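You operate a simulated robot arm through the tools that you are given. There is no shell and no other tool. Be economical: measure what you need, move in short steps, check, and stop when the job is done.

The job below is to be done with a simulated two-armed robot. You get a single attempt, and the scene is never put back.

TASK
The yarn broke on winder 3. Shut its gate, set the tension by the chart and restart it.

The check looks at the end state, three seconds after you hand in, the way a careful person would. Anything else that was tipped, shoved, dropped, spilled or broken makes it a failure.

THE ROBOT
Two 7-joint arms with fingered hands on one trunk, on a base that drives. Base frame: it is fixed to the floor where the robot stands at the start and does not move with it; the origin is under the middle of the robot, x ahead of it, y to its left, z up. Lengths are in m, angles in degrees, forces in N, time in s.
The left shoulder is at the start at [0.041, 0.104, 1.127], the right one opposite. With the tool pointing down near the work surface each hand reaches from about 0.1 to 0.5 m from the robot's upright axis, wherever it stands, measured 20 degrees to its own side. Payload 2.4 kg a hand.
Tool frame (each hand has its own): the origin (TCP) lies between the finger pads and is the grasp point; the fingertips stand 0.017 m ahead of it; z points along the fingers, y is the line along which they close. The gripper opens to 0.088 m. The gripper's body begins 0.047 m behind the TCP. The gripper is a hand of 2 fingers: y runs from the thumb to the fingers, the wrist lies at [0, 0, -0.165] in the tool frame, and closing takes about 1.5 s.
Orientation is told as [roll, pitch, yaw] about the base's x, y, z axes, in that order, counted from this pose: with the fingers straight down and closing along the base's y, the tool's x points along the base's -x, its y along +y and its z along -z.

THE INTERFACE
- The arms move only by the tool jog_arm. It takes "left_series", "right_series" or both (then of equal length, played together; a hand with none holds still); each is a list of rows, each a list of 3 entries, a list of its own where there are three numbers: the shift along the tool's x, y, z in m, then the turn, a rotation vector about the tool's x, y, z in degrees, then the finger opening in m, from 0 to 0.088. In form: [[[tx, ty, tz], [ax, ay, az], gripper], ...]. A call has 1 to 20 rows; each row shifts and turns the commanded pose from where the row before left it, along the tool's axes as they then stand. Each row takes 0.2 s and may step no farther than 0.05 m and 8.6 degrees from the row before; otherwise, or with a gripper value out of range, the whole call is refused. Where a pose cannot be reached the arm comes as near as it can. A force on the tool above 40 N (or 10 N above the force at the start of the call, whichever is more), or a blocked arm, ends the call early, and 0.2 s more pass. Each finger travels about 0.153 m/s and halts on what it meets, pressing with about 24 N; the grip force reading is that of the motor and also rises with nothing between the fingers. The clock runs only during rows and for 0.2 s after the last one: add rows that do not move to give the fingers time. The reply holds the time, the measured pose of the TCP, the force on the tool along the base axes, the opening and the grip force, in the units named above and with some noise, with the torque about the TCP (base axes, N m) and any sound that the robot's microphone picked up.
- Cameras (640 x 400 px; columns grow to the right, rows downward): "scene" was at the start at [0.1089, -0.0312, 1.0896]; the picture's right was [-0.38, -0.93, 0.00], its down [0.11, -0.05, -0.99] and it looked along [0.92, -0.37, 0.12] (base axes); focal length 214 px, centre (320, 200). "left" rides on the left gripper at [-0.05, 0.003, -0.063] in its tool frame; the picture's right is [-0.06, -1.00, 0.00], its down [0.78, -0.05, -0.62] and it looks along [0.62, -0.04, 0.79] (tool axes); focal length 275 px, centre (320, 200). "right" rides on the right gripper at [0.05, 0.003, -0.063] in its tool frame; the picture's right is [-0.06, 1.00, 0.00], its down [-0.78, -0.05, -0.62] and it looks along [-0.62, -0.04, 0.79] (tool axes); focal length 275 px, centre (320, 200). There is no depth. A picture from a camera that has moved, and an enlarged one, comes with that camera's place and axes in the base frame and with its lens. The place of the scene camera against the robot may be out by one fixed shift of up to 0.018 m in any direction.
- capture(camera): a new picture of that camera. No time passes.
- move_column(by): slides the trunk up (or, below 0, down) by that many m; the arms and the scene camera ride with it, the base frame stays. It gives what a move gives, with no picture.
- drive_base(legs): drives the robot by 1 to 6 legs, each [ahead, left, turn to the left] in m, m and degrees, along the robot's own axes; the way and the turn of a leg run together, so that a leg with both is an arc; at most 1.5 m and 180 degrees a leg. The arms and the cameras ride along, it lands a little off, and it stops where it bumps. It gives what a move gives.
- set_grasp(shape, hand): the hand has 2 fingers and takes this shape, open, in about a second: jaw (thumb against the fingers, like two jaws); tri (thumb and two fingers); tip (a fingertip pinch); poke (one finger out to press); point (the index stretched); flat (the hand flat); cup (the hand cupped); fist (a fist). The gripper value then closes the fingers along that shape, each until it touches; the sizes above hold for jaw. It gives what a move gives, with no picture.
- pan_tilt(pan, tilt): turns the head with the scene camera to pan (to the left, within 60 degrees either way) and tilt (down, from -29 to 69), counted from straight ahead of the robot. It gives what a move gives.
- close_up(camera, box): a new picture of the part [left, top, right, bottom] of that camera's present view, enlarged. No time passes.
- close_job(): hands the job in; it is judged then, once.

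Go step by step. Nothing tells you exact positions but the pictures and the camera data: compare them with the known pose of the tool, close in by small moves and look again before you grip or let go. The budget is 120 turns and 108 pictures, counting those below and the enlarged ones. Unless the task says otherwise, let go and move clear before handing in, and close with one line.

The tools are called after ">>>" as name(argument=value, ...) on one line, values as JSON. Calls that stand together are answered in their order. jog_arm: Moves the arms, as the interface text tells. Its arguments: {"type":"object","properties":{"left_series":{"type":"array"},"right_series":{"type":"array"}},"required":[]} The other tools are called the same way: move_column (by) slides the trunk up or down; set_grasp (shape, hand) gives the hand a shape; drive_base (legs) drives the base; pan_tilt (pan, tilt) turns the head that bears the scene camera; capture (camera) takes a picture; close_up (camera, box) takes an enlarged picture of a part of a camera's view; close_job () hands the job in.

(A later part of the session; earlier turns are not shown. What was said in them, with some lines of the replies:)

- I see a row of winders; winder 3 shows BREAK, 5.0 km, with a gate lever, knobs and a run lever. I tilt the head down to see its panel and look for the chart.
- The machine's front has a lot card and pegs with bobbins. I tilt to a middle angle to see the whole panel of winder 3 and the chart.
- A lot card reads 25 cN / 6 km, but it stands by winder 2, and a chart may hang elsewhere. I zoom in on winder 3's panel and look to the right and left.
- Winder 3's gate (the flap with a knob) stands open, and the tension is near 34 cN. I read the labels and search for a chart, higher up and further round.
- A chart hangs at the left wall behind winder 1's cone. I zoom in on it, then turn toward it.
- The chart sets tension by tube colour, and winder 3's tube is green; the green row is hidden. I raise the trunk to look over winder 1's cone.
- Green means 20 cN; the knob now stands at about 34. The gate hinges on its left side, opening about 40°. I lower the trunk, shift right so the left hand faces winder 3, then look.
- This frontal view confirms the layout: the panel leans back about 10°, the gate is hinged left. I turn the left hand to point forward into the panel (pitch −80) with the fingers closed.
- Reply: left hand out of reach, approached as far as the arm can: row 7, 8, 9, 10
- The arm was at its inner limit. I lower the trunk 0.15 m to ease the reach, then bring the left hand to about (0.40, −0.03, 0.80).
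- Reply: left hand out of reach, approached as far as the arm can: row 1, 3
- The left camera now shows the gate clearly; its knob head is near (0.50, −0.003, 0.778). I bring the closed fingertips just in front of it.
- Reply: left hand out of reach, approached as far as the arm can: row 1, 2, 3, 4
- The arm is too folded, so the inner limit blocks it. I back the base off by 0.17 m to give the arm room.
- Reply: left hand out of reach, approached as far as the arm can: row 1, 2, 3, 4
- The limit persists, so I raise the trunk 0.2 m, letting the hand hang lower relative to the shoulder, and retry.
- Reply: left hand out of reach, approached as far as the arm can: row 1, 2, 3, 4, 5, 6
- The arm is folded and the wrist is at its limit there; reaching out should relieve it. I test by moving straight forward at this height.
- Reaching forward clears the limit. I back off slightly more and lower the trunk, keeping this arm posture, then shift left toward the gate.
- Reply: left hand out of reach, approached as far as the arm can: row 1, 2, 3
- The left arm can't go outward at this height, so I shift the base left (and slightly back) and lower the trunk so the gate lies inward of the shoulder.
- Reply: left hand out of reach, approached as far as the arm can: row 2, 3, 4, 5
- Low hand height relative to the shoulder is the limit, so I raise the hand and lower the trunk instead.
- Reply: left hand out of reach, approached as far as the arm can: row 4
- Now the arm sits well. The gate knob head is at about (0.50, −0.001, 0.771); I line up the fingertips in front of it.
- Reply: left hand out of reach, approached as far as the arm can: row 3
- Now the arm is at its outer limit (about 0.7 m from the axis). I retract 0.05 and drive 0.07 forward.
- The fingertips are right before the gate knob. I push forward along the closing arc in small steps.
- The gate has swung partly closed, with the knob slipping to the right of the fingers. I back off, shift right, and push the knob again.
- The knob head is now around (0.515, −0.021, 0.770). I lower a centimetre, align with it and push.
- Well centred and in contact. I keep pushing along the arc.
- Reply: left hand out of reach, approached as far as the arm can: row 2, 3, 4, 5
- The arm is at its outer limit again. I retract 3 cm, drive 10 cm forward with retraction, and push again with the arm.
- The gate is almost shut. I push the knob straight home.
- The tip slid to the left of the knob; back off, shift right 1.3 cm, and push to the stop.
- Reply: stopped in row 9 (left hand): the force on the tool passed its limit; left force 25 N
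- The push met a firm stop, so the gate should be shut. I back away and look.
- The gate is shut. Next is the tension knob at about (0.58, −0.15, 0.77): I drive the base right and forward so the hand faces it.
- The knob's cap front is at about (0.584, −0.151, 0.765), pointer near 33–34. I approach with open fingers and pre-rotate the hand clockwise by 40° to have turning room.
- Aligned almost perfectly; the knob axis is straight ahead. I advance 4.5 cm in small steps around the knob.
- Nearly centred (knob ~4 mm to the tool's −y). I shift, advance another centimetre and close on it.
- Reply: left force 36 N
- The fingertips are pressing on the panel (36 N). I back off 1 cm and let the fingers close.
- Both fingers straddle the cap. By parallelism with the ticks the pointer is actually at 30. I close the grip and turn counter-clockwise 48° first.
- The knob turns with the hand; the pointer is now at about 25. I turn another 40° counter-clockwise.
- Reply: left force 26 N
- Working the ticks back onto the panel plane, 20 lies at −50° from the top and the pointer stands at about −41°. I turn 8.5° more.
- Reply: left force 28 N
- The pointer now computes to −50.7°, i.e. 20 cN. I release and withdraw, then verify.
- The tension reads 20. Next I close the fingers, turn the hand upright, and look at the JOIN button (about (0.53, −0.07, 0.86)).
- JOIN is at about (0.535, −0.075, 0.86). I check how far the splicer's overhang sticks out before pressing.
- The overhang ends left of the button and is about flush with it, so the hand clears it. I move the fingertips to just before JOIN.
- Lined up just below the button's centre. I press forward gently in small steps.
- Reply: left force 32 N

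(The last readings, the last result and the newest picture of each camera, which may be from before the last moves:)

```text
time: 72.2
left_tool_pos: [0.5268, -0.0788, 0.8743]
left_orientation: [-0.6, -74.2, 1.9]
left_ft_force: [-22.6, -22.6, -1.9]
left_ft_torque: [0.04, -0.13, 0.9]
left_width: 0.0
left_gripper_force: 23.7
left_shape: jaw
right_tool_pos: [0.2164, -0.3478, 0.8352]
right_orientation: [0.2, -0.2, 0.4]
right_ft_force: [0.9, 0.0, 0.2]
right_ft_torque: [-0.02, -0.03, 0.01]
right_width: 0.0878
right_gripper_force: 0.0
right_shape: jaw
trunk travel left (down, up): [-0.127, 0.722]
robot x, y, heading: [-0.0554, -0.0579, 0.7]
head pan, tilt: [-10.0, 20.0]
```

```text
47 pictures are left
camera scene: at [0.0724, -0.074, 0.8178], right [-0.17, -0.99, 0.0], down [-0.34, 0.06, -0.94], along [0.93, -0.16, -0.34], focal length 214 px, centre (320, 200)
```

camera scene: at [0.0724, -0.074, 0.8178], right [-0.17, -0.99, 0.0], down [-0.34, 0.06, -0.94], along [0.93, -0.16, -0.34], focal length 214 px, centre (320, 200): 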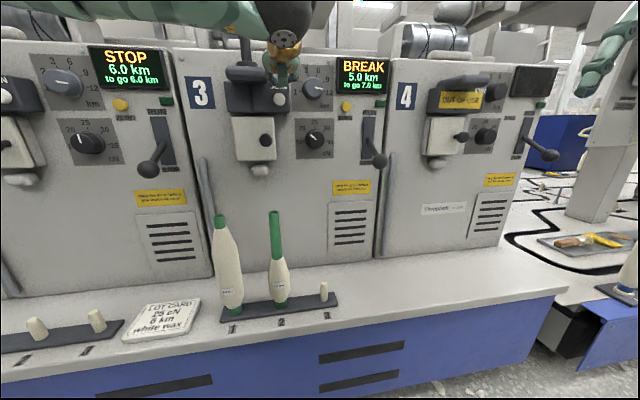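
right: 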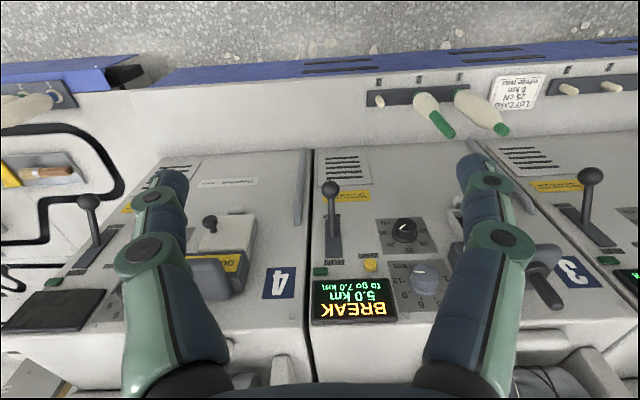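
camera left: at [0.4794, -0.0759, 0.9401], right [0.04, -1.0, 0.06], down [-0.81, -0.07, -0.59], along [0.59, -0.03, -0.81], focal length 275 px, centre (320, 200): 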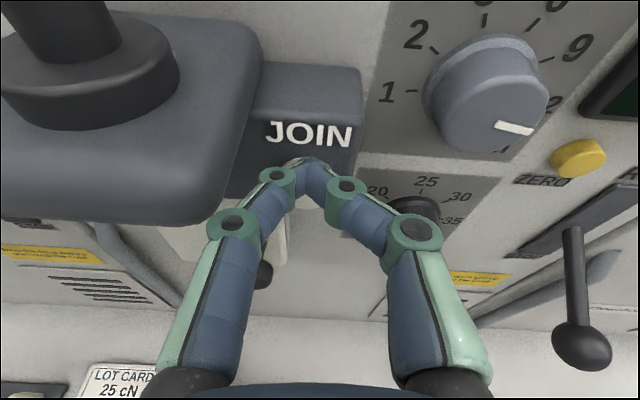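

The left knuckle touched the overhang (side force), so the press wasn't clean. I back off, angle the fingers to point leftwards by 24° with the hand to the right, and try again.

>>> jog_arm(left_series=[[[0, 0, -0.02], [0, 0, 0], 0], [[0, -0.005, -0.02], [0, 0, 0], 0], [[0.0, -0.006, 0], [-8, 0, 0], 0], [[0.0, -0.006, 0], [-8, 0, 0], 0], [[0, -0.006, 0], [-8, 0, 0], 0], [[0, 0, 0], [0, 0, 0], 0]])

>>> capture(camera="left")

```text
time: 73.6
left_tool_pos: [0.4942, -0.098, 0.883]
left_orientation: [23.1, -74.1, 2.5]
left_ft_force: [0.2, -0.3, 0.3]
left_ft_torque: [0.03, -0.02, 0.01]
left_width: 0.0001
left_gripper_force: 24.4
left_shape: jaw
right_tool_pos: [0.218, -0.3449, 0.8357]
right_orientation: [0.0, 0.0, 0.5]
right_ft_force: [-0.1, 0.1, 0.1]
right_ft_torque: [0.0, 0.01, 0.0]
right_width: 0.0877
right_gripper_force: 0.2
right_shape: jaw
trunk travel left (down, up): [-0.127, 0.722]
robot x, y, heading: [-0.0591, -0.0566, 0.3]
head pan, tilt: [-10.0, 20.0]
```

```text
46 pictures are left
camera left: at [0.4522, -0.1205, 0.9481], right [0.43, -0.9, -0.05], down [-0.73, -0.32, -0.6], along [0.53, 0.3, -0.8], focal length 275 px, centre (320, 200)
```

left: 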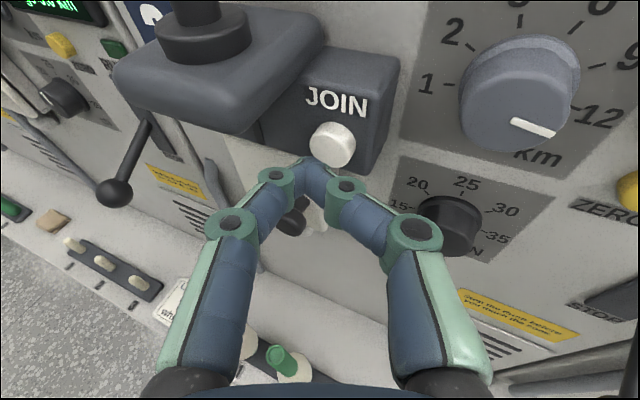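

Triangulating gives the button at about (0.552, −0.074, 0.851), lower than where I pressed. I go down, approach, and press.

>>> jog_arm(left_series=[[[0.018, -0.002, 0.005], [0, 0, 0], 0], [[0, 0, 0.016], [0, 0, 0], 0], [[0, 0, 0.016], [0, 0, 0], 0], [[0, 0, 0], [0, 0, 0], 0]])

>>> capture(camera="left")

```text
time: 74.6
left_tool_pos: [0.5236, -0.0834, 0.8549]
left_orientation: [23.1, -74.0, 2.5]
left_ft_force: [-0.1, 0.1, 0.8]
left_ft_torque: [0.0, -0.03, -0.02]
left_width: 0.0001
left_gripper_force: 24.1
left_shape: jaw
right_tool_pos: [0.2181, -0.3453, 0.8352]
right_orientation: [0.0, 0.0, 0.5]
right_ft_force: [0.4, 0.2, 0.2]
right_ft_torque: [0.01, 0.02, -0.03]
right_width: 0.0879
right_gripper_force: 0.1
right_shape: jaw
trunk travel left (down, up): [-0.127, 0.722]
robot x, y, heading: [-0.0603, -0.0585, 0.5]
head pan, tilt: [-10.0, 20.0]
```

```text
45 pictures are left
camera left: at [0.4805, -0.1065, 0.9209], right [0.43, -0.9, -0.05], down [-0.73, -0.32, -0.6], along [0.53, 0.3, -0.8], focal length 275 px, centre (320, 200)
```

left: 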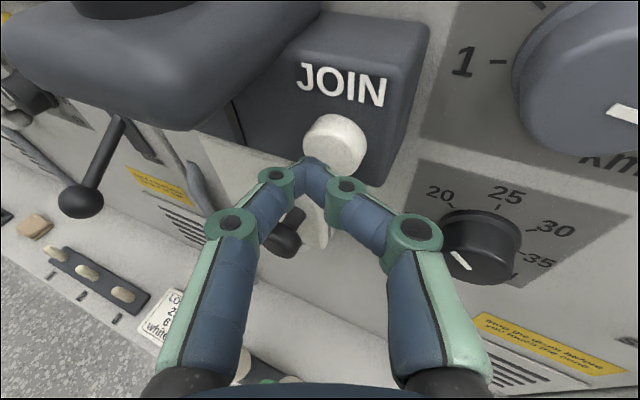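

The tip is just before the button's lower-left; I nudge right and up, then press straight in.

>>> jog_arm(left_series=[[[-0.004, -0.005, 0.0], [0, 0, 0], 0], [[-0.0011, -0.0016, 0.0035], [0, 0, 0], 0], [[-0.0011, -0.0016, 0.0035], [0, 0, 0], 0], [[-0.0011, -0.0016, 0.0035], [0, 0, 0], 0], [[-0.0011, -0.0016, 0.0035], [0, 0, 0], 0], [[-0.0011, -0.0016, 0.0035], [0, 0, 0], 0]])

>>> capture(camera="left")

>>> close_up(camera="scene", box=[180, 20, 420, 180])

```text
time: 76.0
left_tool_pos: [0.5441, -0.0883, 0.8622]
left_orientation: [23.0, -74.2, 2.5]
left_ft_force: [-22.1, -2.4, 0.7]
left_ft_torque: [0.0, 0.07, 0.24]
left_width: 0.0
left_gripper_force: 24.1
left_shape: jaw
right_tool_pos: [0.2151, -0.3444, 0.8367]
right_orientation: [0.0, -0.1, 0.4]
right_ft_force: [-0.2, 0.5, 1.1]
right_ft_torque: [-0.03, -0.02, 0.02]
right_width: 0.088
right_gripper_force: 0.0
right_shape: jaw
trunk travel left (down, up): [-0.127, 0.722]
robot x, y, heading: [-0.0559, -0.0567, 0.5]
head pan, tilt: [-10.0, 20.0]
heard: click
```

```text
44 pictures are left
camera left: at [0.5011, -0.1116, 0.9263], right [0.43, -0.9, -0.05], down [-0.73, -0.32, -0.61], along [0.53, 0.3, -0.79], focal length 275 px, centre (320, 200)
```

left: 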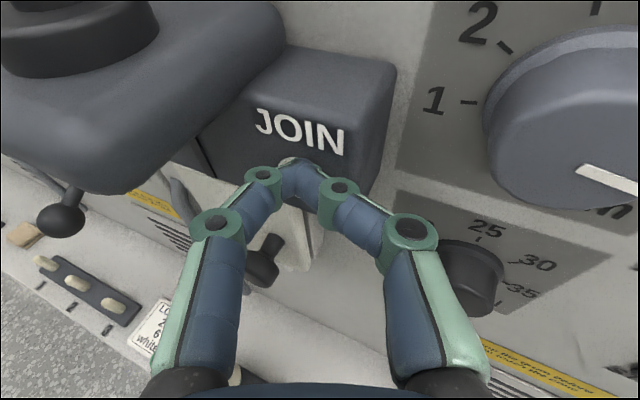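

```text
2.50 times, centred on (300, 100) of scene
camera zoom: at [0.0725, -0.0723, 0.8178], right [-0.17, -0.99, 0.0], down [-0.34, 0.06, -0.94], along [0.93, -0.16, -0.34], focal length 536 px, centre (370, 450)
```

zoom: 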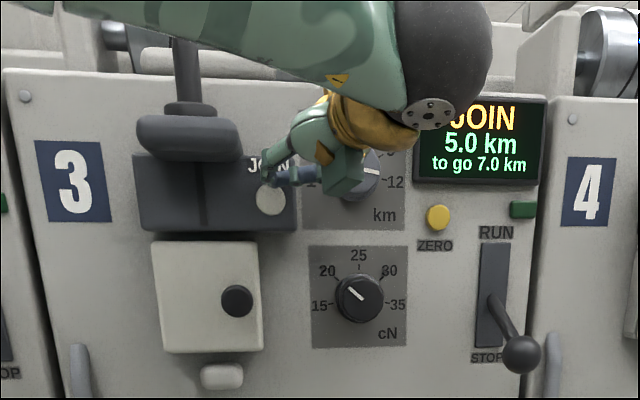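

A click, and the display now says JOIN. I release the button and back the hand away to the front, watching the display.

>>> jog_arm(left_series=[[[0, 0, -0.03], [0, 0, 0], 0], [[0, 0, -0.03], [0, 0, 0], 0], [[0, 0, -0.02], [8, 0, 0], 0], [[0, 0, 0], [8, 0, 0], 0], [[0, 0, 0], [8, 0, 0], 0], [[0, 0, 0], [0, 0, 0], 0], [[0, 0, 0], [0, 0, 0], 0], [[0, 0, 0], [0, 0, 0], 0], [[0, 0, 0], [0, 0, 0], 0], [[0, 0, 0], [0, 0, 0], 0]])

>>> capture(camera="scene")

>>> capture(camera="left")

```text
time: 78.2
left_tool_pos: [0.4758, -0.1234, 0.8796]
left_orientation: [-0.8, -74.1, 2.5]
left_ft_force: [-0.2, 0.7, 0.2]
left_ft_torque: [-0.01, -0.01, 0.04]
left_width: 0.0
left_gripper_force: 23.8
left_shape: jaw
right_tool_pos: [0.2192, -0.3455, 0.8362]
right_orientation: [0.0, 0.0, 0.4]
right_ft_force: [-0.1, 0.4, 0.1]
right_ft_torque: [0.02, 0.0, 0.01]
right_width: 0.088
right_gripper_force: 0.0
right_shape: jaw
trunk travel left (down, up): [-0.127, 0.722]
robot x, y, heading: [-0.0576, -0.0585, 0.5]
head pan, tilt: [-10.0, 20.0]
```

```text
42 pictures are left
camera scene: at [0.0743, -0.0721, 0.8175], right [-0.17, -0.99, 0.0], down [-0.34, 0.06, -0.94], along [0.93, -0.16, -0.34], focal length 214 px, centre (320, 200)
```

scene: 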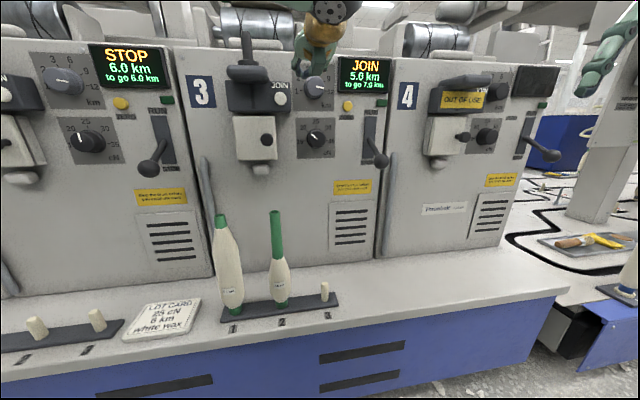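

```text
41 pictures are left
camera left: at [0.4284, -0.1189, 0.9459], right [0.05, -1.0, 0.06], down [-0.81, -0.07, -0.59], along [0.59, -0.03, -0.81], focal length 275 px, centre (320, 200)
```

left: 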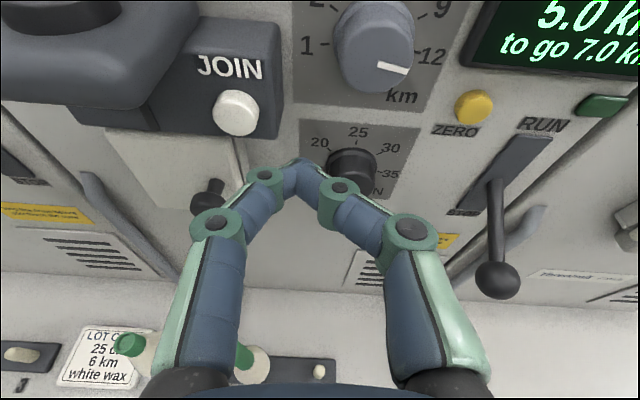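

The display says JOIN and the button has come back out. Now the RUN lever: its ball is at about (0.52, −0.285, 0.725). I back off and drive right to face it.

>>> drive_base(legs=[[-0.06, 0, 0], [0, -0.16, 0]])

>>> move_column(by=-0.1)

>>> jog_arm(left_series=[[[0.01, 0, 0], [0, -8, 0], 0.0], [[0.02, 0, 0], [0, -8, 0], 0.01], [[0.02, 0, 0], [0, 0, 0], 0.02], [[0, 0, 0], [0, 0, 0], 0.02]])

>>> capture(camera="left")

>>> capture(camera="scene")

```text
time: 80.2
left_tool_pos: [0.4176, -0.2805, 0.8791]
left_orientation: [-1.1, -74.1, 2.7]
left_ft_force: [-0.1, 0.3, -0.3]
left_ft_torque: [-0.03, 0.0, 0.01]
left_width: 0.0002
left_gripper_force: 23.7
left_shape: jaw
right_tool_pos: [0.1592, -0.5041, 0.8371]
right_orientation: [-0.1, -0.1, 0.6]
right_ft_force: [0.7, 0.1, 0.3]
right_ft_torque: [-0.03, 0.0, 0.0]
right_width: 0.0879
right_gripper_force: 0.1
right_shape: jaw
trunk travel left (down, up): [-0.127, 0.722]
robot x, y, heading: [-0.1184, -0.2199, 0.8]
head pan, tilt: [-10.0, 20.0]
```

```text
time: 81.5
left_tool_pos: [0.4164, -0.2803, 0.7801]
left_orientation: [-1.1, -74.2, 2.8]
left_ft_force: [0.3, 0.0, -0.5]
left_ft_torque: [-0.01, -0.01, 0.01]
left_width: 0.0
left_gripper_force: 23.7
left_shape: jaw
right_tool_pos: [0.1594, -0.5045, 0.7363]
right_orientation: [0.0, 0.1, 0.5]
right_ft_force: [0.2, -0.6, 0.4]
right_ft_torque: [0.01, 0.01, 0.0]
right_width: 0.0878
right_gripper_force: 0.1
right_shape: jaw
trunk travel left (down, up): [-0.027, 0.822]
robot x, y, heading: [-0.1159, -0.2191, 0.5]
head pan, tilt: [-10.0, 20.0]
```

```text
time: 82.5
left_tool_pos: [0.4113, -0.2811, 0.7301]
left_orientation: [-127.8, -89.7, 129.5]
left_ft_force: [1.0, -0.4, 0.7]
left_ft_torque: [0.0, -0.01, 0.0]
left_width: 0.0197
left_gripper_force: 0.1
left_shape: jaw
right_tool_pos: [0.1598, -0.5052, 0.7359]
right_orientation: [0.0, 0.0, 0.6]
right_ft_force: [-0.3, 0.4, 0.6]
right_ft_torque: [0.0, 0.04, -0.02]
right_width: 0.088
right_gripper_force: 0.0
right_shape: jaw
trunk travel left (down, up): [-0.027, 0.822]
robot x, y, heading: [-0.117, -0.222, 0.7]
head pan, tilt: [-10.0, 20.0]
```

```text
40 pictures are left
camera left: at [0.3466, -0.2787, 0.7805], right [0.03, -1.0, 0.07], down [-0.61, -0.07, -0.79], along [0.79, -0.02, -0.61], focal length 275 px, centre (320, 200)
```

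left: 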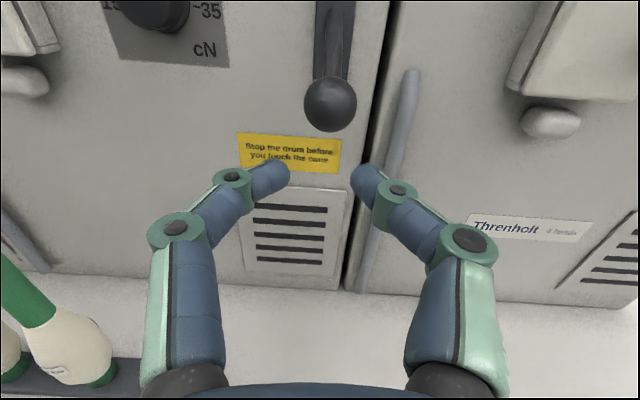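

```text
39 pictures are left
camera scene: at [0.0206, -0.2321, 0.7209], right [-0.16, -0.99, 0.0], down [-0.34, 0.06, -0.94], along [0.93, -0.15, -0.34], focal length 214 px, centre (320, 200)
```

scene: 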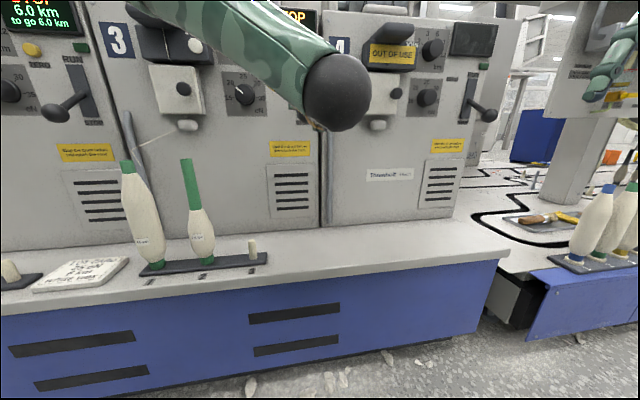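

Winder 3's display now shows STOP, so the join is done. The lever ball is at (0.52, −0.284, 0.724); I slide the two fingers, slightly open as a cradle, beneath it.

>>> jog_arm(left_series=[[[0.025, -0.003, 0.0], [0, 0, 0], 0.02], [[0.022, 0, 0], [0, 0, 0], 0.02], [[0, 0, 0.03], [0, 0, 0], 0.02], [[0, 0, 0.03], [0, 0, 0], 0.02], [[0, 0, 0.025], [0, 0, 0], 0.02], [[0, 0, 0.02], [0, 0, 0], 0.02], [[0, 0, 0], [0, 0, 0], 0.02]])

>>> capture(camera="left")

```text
time: 84.1
left_tool_pos: [0.5169, -0.2809, 0.6853]
left_orientation: [-121.9, -89.7, 123.8]
left_ft_force: [-0.1, -0.3, -0.9]
left_ft_torque: [0.01, -0.04, -0.03]
left_width: 0.0201
left_gripper_force: 0.0
left_shape: jaw
right_tool_pos: [0.1591, -0.505, 0.7351]
right_orientation: [0.0, 0.0, 0.6]
right_ft_force: [-0.5, 0.7, 0.1]
right_ft_torque: [0.04, -0.02, 0.03]
right_width: 0.0879
right_gripper_force: 0.0
right_shape: jaw
trunk travel left (down, up): [-0.027, 0.822]
robot x, y, heading: [-0.1173, -0.22, 0.8]
head pan, tilt: [-10.0, 20.0]
```

```text
38 pictures are left
camera left: at [0.4525, -0.2789, 0.7345], right [0.03, -1.0, 0.07], down [-0.61, -0.07, -0.79], along [0.79, -0.02, -0.62], focal length 275 px, centre (320, 200)
```

left: 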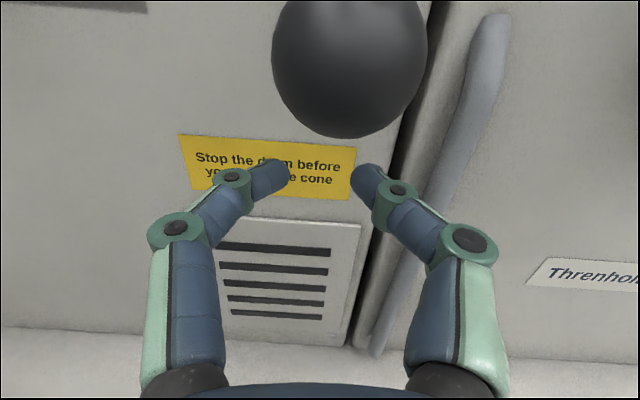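

The ball sits just above and 5 mm right of the cradle. I shift and lift along the lever's arc.

>>> jog_arm(left_series=[[[0, -0.005, 0.004], [0, 0, 0], 0.02], [[-0.01, 0, 0], [0, 0, 0], 0.02], [[-0.01, 0, 0], [0, 0, 0], 0.02], [[-0.01, 0, 0], [0, 0, 0], 0.02], [[-0.01, 0, 0], [0, 0, 0], 0.02]])

>>> capture(camera="left")

```text
time: 85.3
left_tool_pos: [0.5214, -0.2851, 0.7234]
left_orientation: [-112.9, -89.6, 114.8]
left_ft_force: [0.8, 0.5, -0.7]
left_ft_torque: [-0.02, 0.01, 0.0]
left_width: 0.0213
left_gripper_force: 0.0
left_shape: jaw
right_tool_pos: [0.1595, -0.5036, 0.7359]
right_orientation: [0.0, 0.1, 0.6]
right_ft_force: [0.5, 1.1, -0.1]
right_ft_torque: [0.0, 0.01, 0.02]
right_width: 0.0877
right_gripper_force: 0.1
right_shape: jaw
trunk travel left (down, up): [-0.027, 0.822]
robot x, y, heading: [-0.1134, -0.217, 0.8]
head pan, tilt: [-10.0, 20.0]
```

```text
37 pictures are left
camera left: at [0.4567, -0.2838, 0.7739], right [0.03, -1.0, 0.07], down [-0.62, -0.07, -0.79], along [0.79, -0.02, -0.62], focal length 275 px, centre (320, 200)
```

left: 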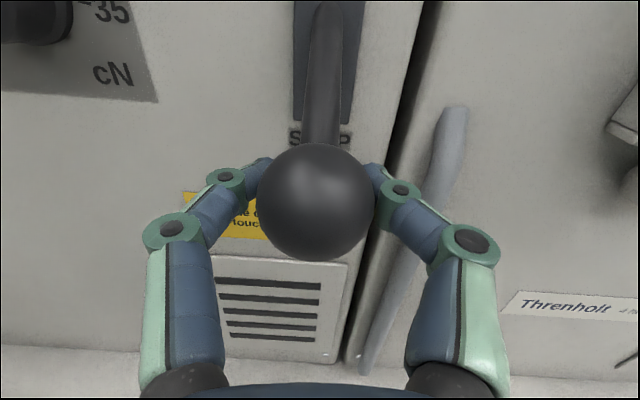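

The ball has slipped down between the fingers, so they straddle it. I close on it and lift it along the arc instead.

>>> jog_arm(left_series=[[[0, 0, 0], [0, 0, 0], 0.005], [[0, 0, 0], [0, 0, 0], 0.0], [[-0.011, 0, -0.002], [0, 0, 0], 0], [[-0.011, 0, -0.0015], [0, 0, 0], 0], [[-0.011, 0, -0.0005], [0, 0, 0], 0], [[-0.011, 0, 0.0005], [0, 0, 0], 0], [[-0.011, 0, 0.002], [0, 0, 0], 0]])

>>> capture(camera="left")

```text
time: 86.9
left_tool_pos: [0.5173, -0.2864, 0.7804]
left_orientation: [-116.0, -89.8, 117.7]
left_ft_force: [0.1, -0.3, -0.3]
left_ft_torque: [0.02, -0.02, -0.01]
left_width: 0.0095
left_gripper_force: 24.2
left_shape: jaw
right_tool_pos: [0.16, -0.5042, 0.7362]
right_orientation: [0.0, 0.0, 0.6]
right_ft_force: [0.4, 0.0, 1.2]
right_ft_torque: [0.0, -0.05, 0.0]
right_width: 0.0878
right_gripper_force: 0.1
right_shape: jaw
trunk travel left (down, up): [-0.027, 0.822]
robot x, y, heading: [-0.1135, -0.2177, 0.8]
head pan, tilt: [-10.0, 20.0]
```

```text
36 pictures are left
camera left: at [0.4547, -0.2836, 0.8297], right [0.03, -1.0, 0.07], down [-0.62, -0.07, -0.79], along [0.79, -0.02, -0.62], focal length 275 px, centre (320, 200)
```

left: 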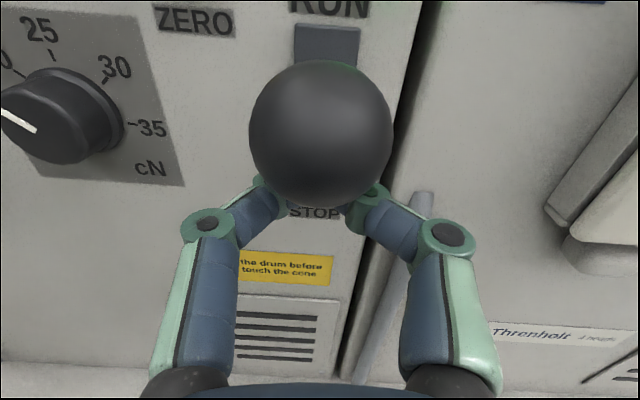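

The lever follows, pinched at its shaft. I continue lifting with more forward travel until it stops.

>>> jog_arm(left_series=[[[-0.011, 0, 0.004], [0, 0, 0], 0], [[-0.011, 0, 0.005], [0, 0, 0], 0], [[-0.01, 0, 0.006], [0, 0, 0], 0]])

>>> capture(camera="left")

>>> capture(camera="scene")

```text
time: 87.5
left_tool_pos: [0.5235, -0.2878, 0.7834]
left_orientation: [2.9, -88.6, -1.5]
left_ft_force: [-3.0, 1.7, -14.3]
left_ft_torque: [-0.06, 0.11, 0.0]
left_width: 0.0101
left_gripper_force: 24.2
left_shape: jaw
right_tool_pos: [0.1599, -0.504, 0.7359]
right_orientation: [-0.1, 0.1, 0.7]
right_ft_force: [-0.7, 1.0, 0.5]
right_ft_torque: [0.01, 0.03, -0.02]
right_width: 0.0877
right_gripper_force: 0.1
right_shape: jaw
trunk travel left (down, up): [-0.027, 0.822]
robot x, y, heading: [-0.1148, -0.2175, 0.5]
head pan, tilt: [-10.0, 20.0]
stopped in row 2 (left hand): the force on the tool passed its limit (the readings are from after the stop); the commanded pose is now the measured one
```

```text
35 pictures are left
camera left: at [0.4609, -0.2849, 0.836], right [0.03, -1.0, 0.06], down [-0.64, -0.06, -0.77], along [0.77, -0.02, -0.64], focal length 275 px, centre (320, 200)
```

left: 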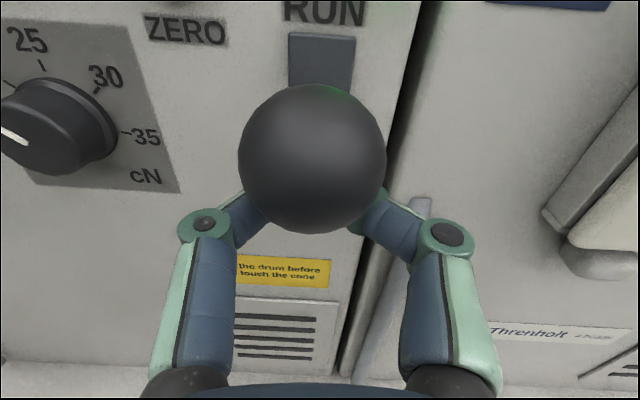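

```text
34 pictures are left
camera scene: at [0.021, -0.232, 0.7207], right [-0.16, -0.99, 0.0], down [-0.34, 0.06, -0.94], along [0.93, -0.15, -0.34], focal length 214 px, centre (320, 200)
```

scene: 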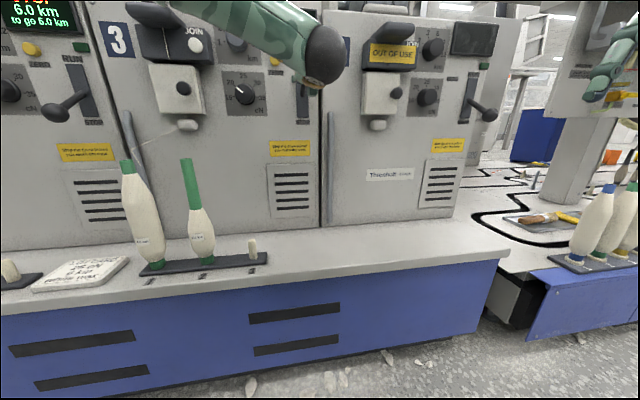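

The lift met resistance. I tilt the head up to read winder 3's display.

>>> pan_tilt(pan=5, tilt=-5)

>>> capture(camera="scene")

```text
time: 88.3
left_tool_pos: [0.5235, -0.2878, 0.784]
left_orientation: [1.0, -88.7, 0.5]
left_ft_force: [-10.0, 4.4, -28.4]
left_ft_torque: [-0.06, 0.25, 0.05]
left_width: 0.0105
left_gripper_force: 23.8
left_shape: jaw
right_tool_pos: [0.1609, -0.5043, 0.7354]
right_orientation: [0.0, 0.1, 0.8]
right_ft_force: [0.4, 0.2, -0.4]
right_ft_torque: [0.03, 0.02, 0.01]
right_width: 0.0877
right_gripper_force: 0.1
right_shape: jaw
trunk travel left (down, up): [-0.027, 0.822]
robot x, y, heading: [-0.1156, -0.2192, 0.6]
head pan, tilt: [5.0, -5.0]
```

```text
33 pictures are left
camera scene: at [0.0166, -0.2082, 0.7605], right [0.1, -1.0, 0.0], down [0.08, 0.01, -1.0], along [0.99, 0.1, 0.08], focal length 214 px, centre (320, 200)
```

scene: 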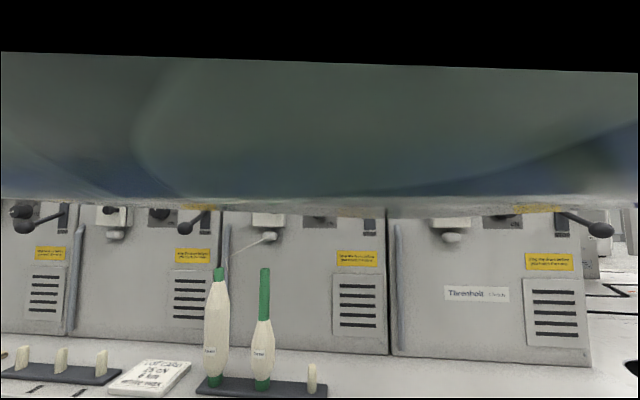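

The arm blocks the view. I open the fingers wide and withdraw straight back from the ball, then look at display and lever.

>>> jog_arm(left_series=[[[0, 0, 0], [0, 0, 0], 0.04], [[0, 0, 0], [0, 0, 0], 0.07], [[0, 0, 0], [0, 0, 0], 0.07], [[0, 0, -0.03], [0, 0, 0], 0.07], [[0, 0, -0.03], [0, 0, 0], 0.07], [[0, 0, -0.02], [0, 0, 0], 0.07]])

>>> capture(camera="left")

>>> capture(camera="right")

```text
time: 89.8
left_tool_pos: [0.4452, -0.2887, 0.7899]
left_orientation: [-3.3, -89.2, 5.0]
left_ft_force: [-0.2, 0.6, 0.0]
left_ft_torque: [0.0, -0.01, -0.01]
left_width: 0.0699
left_gripper_force: 0.0
left_shape: jaw
right_tool_pos: [0.1589, -0.5048, 0.7361]
right_orientation: [0.0, 0.0, 0.7]
right_ft_force: [-0.5, -0.2, 0.3]
right_ft_torque: [0.02, 0.0, 0.0]
right_width: 0.0879
right_gripper_force: 0.0
right_shape: jaw
trunk travel left (down, up): [-0.027, 0.822]
robot x, y, heading: [-0.1128, -0.2164, 0.6]
head pan, tilt: [5.0, -5.0]
```

```text
32 pictures are left
camera left: at [0.3821, -0.2861, 0.8418], right [0.03, -1.0, 0.06], down [-0.63, -0.07, -0.77], along [0.78, -0.02, -0.63], focal length 275 px, centre (320, 200)
```

left: 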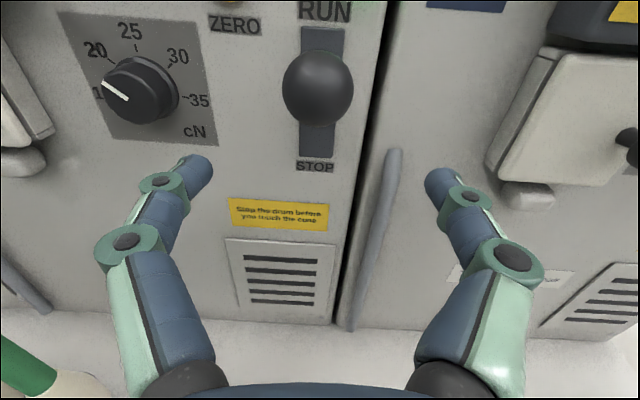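

```text
31 pictures are left
camera right: at [0.109, -0.5017, 0.7985], right [0.05, 1.0, 0.0], down [0.79, -0.04, 0.62], along [0.62, -0.03, -0.79], focal length 275 px, centre (320, 200)
```

right: 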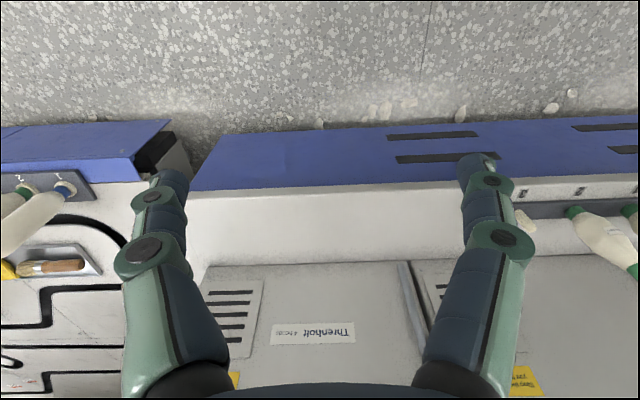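

The lever now stands at about mid-height. I raise the hand to see the display and the green lamp with the left camera.

>>> jog_arm(left_series=[[[-0.04, 0.02, -0.01], [0, 0, 0], 0.07], [[-0.04, 0.02, 0], [0, 0, 0], 0.05], [[-0.04, 0.02, 0], [0, 0, 0], 0.02], [[0, 0, 0], [0, 0, 0], 0]])

>>> capture(camera="left")

```text
time: 90.8
left_tool_pos: [0.4334, -0.2321, 0.9086]
left_orientation: [-1.1, -89.1, 2.6]
left_ft_force: [-0.3, 0.9, -0.1]
left_ft_torque: [0.02, -0.01, 0.02]
left_width: 0.0
left_gripper_force: 22.0
left_shape: jaw
right_tool_pos: [0.1601, -0.5047, 0.7358]
right_orientation: [0.0, 0.0, 0.5]
right_ft_force: [0.2, 0.1, 0.1]
right_ft_torque: [0.0, 0.04, 0.01]
right_width: 0.0881
right_gripper_force: 0.0
right_shape: jaw
trunk travel left (down, up): [-0.027, 0.822]
robot x, y, heading: [-0.1131, -0.2171, 0.6]
head pan, tilt: [5.0, -5.0]
```

```text
30 pictures are left
camera left: at [0.3705, -0.2288, 0.9611], right [0.03, -1.0, 0.06], down [-0.63, -0.07, -0.77], along [0.78, -0.02, -0.63], focal length 275 px, centre (320, 200)
```

left: 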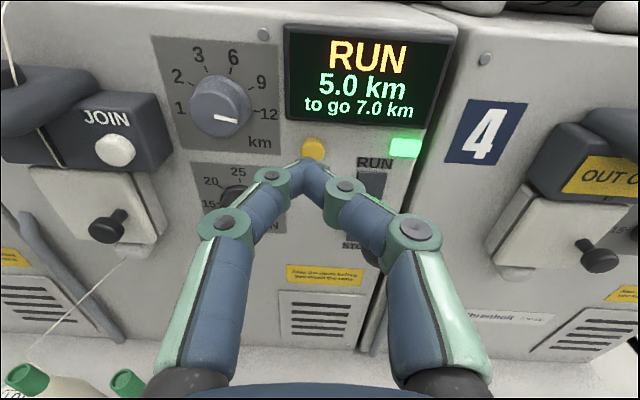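

The display reads RUN with the green lamp lit, and yarn runs from the bobbin through the gate. I drive back clear of the machine and take a last overall look.

>>> drive_base(legs=[[-0.2, 0, 0]])

>>> move_column(by=0.3)

>>> pan_tilt(pan=10, tilt=42)

>>> capture(camera="scene")

>>> capture(camera="left")

```text
time: 92.3
left_tool_pos: [0.2352, -0.2327, 0.9092]
left_orientation: [-1.6, -89.0, 3.1]
left_ft_force: [-0.6, 0.0, 0.5]
left_ft_torque: [0.0, 0.02, 0.01]
left_width: 0.0
left_gripper_force: 23.7
left_shape: jaw
right_tool_pos: [-0.0384, -0.5062, 0.7356]
right_orientation: [0.0, 0.0, 0.8]
right_ft_force: [1.0, 0.4, -0.4]
right_ft_torque: [-0.04, -0.01, -0.01]
right_width: 0.0882
right_gripper_force: 0.0
right_shape: jaw
trunk travel left (down, up): [-0.027, 0.822]
robot x, y, heading: [-0.316, -0.2187, 0.4]
head pan, tilt: [5.0, -5.0]
```

```text
time: 95.3
left_tool_pos: [0.2355, -0.2335, 1.2086]
left_orientation: [-0.6, -89.1, 2.1]
left_ft_force: [0.4, -0.1, -0.8]
left_ft_torque: [-0.02, -0.02, 0.0]
left_width: 0.0
left_gripper_force: 24.5
left_shape: jaw
right_tool_pos: [-0.0392, -0.5066, 1.0356]
right_orientation: [0.0, 0.1, 0.7]
right_ft_force: [0.5, -0.7, 0.0]
right_ft_torque: [0.0, 0.03, 0.0]
right_width: 0.0877
right_gripper_force: 0.1
right_shape: jaw
trunk travel left (down, up): [-0.327, 0.522]
robot x, y, heading: [-0.311, -0.2246, 0.8]
head pan, tilt: [5.0, -5.0]
```

```text
time: 96.5
left_tool_pos: [0.2358, -0.2332, 1.2086]
left_orientation: [-1.6, -89.1, 3.1]
left_ft_force: [-1.3, -0.1, -0.1]
left_ft_torque: [0.03, 0.02, -0.04]
left_width: 0.0001
left_gripper_force: 24.5
left_shape: jaw
right_tool_pos: [-0.0372, -0.5061, 1.0356]
right_orientation: [-0.1, 0.0, 0.8]
right_ft_force: [0.2, -0.5, -0.3]
right_ft_torque: [0.0, 0.0, -0.01]
right_width: 0.0876
right_gripper_force: 0.0
right_shape: jaw
trunk travel left (down, up): [-0.327, 0.522]
robot x, y, heading: [-0.3163, -0.2206, 0.6]
head pan, tilt: [10.0, 42.0]
```

```text
29 pictures are left
camera scene: at [-0.2015, -0.2036, 0.982], right [0.18, -0.98, 0.0], down [-0.66, -0.12, -0.74], along [0.73, 0.14, -0.67], focal length 214 px, centre (320, 200)
```

scene: 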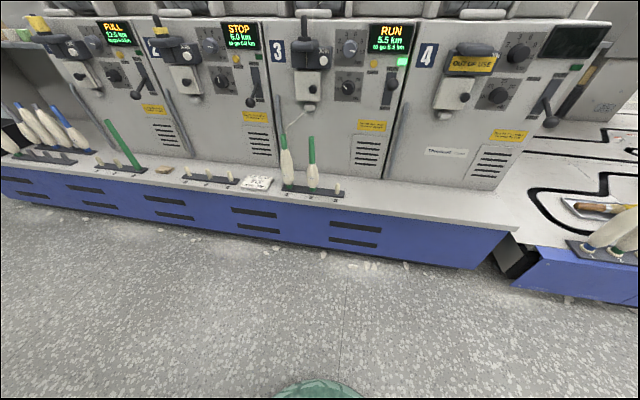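

```text
28 pictures are left
camera left: at [0.1728, -0.2307, 1.2607], right [0.03, -1.0, 0.06], down [-0.63, -0.07, -0.77], along [0.78, -0.02, -0.63], focal length 275 px, centre (320, 200)
```

left: 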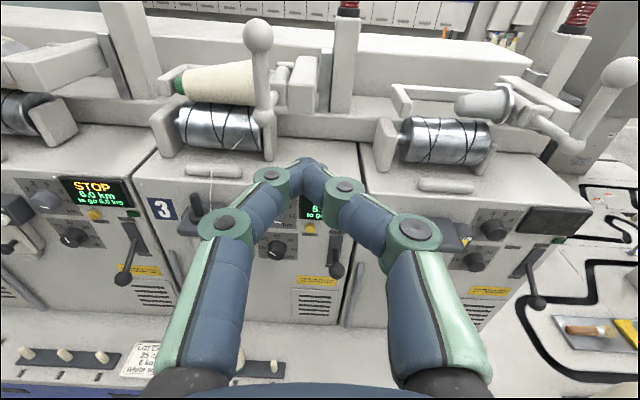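

>>> close_up(camera="scene", box=[260, 10, 440, 122])

```text
3.56 times, centred on (350, 66) of scene
camera zoom: at [-0.2015, -0.2036, 0.982], right [0.18, -0.98, 0.0], down [-0.66, -0.12, -0.74], along [0.73, 0.14, -0.67], focal length 763 px, centre (213, 676)
```

zoom: 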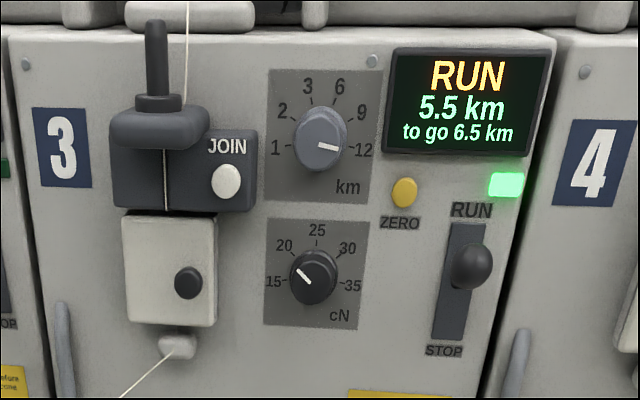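

Winder 3 is running at 5.5 km with its gate shut and the tension dial at 20. Nothing else has moved and both hands are clear, so I hand in.

>>> close_job()

```text
The job is handed in.
```

Winder 3 is running again: its gate is shut, the tension is set to 20 cN (the chart's value for green tubes), and I pressed JOIN to splice the broken yarn before moving the lever to RUN.
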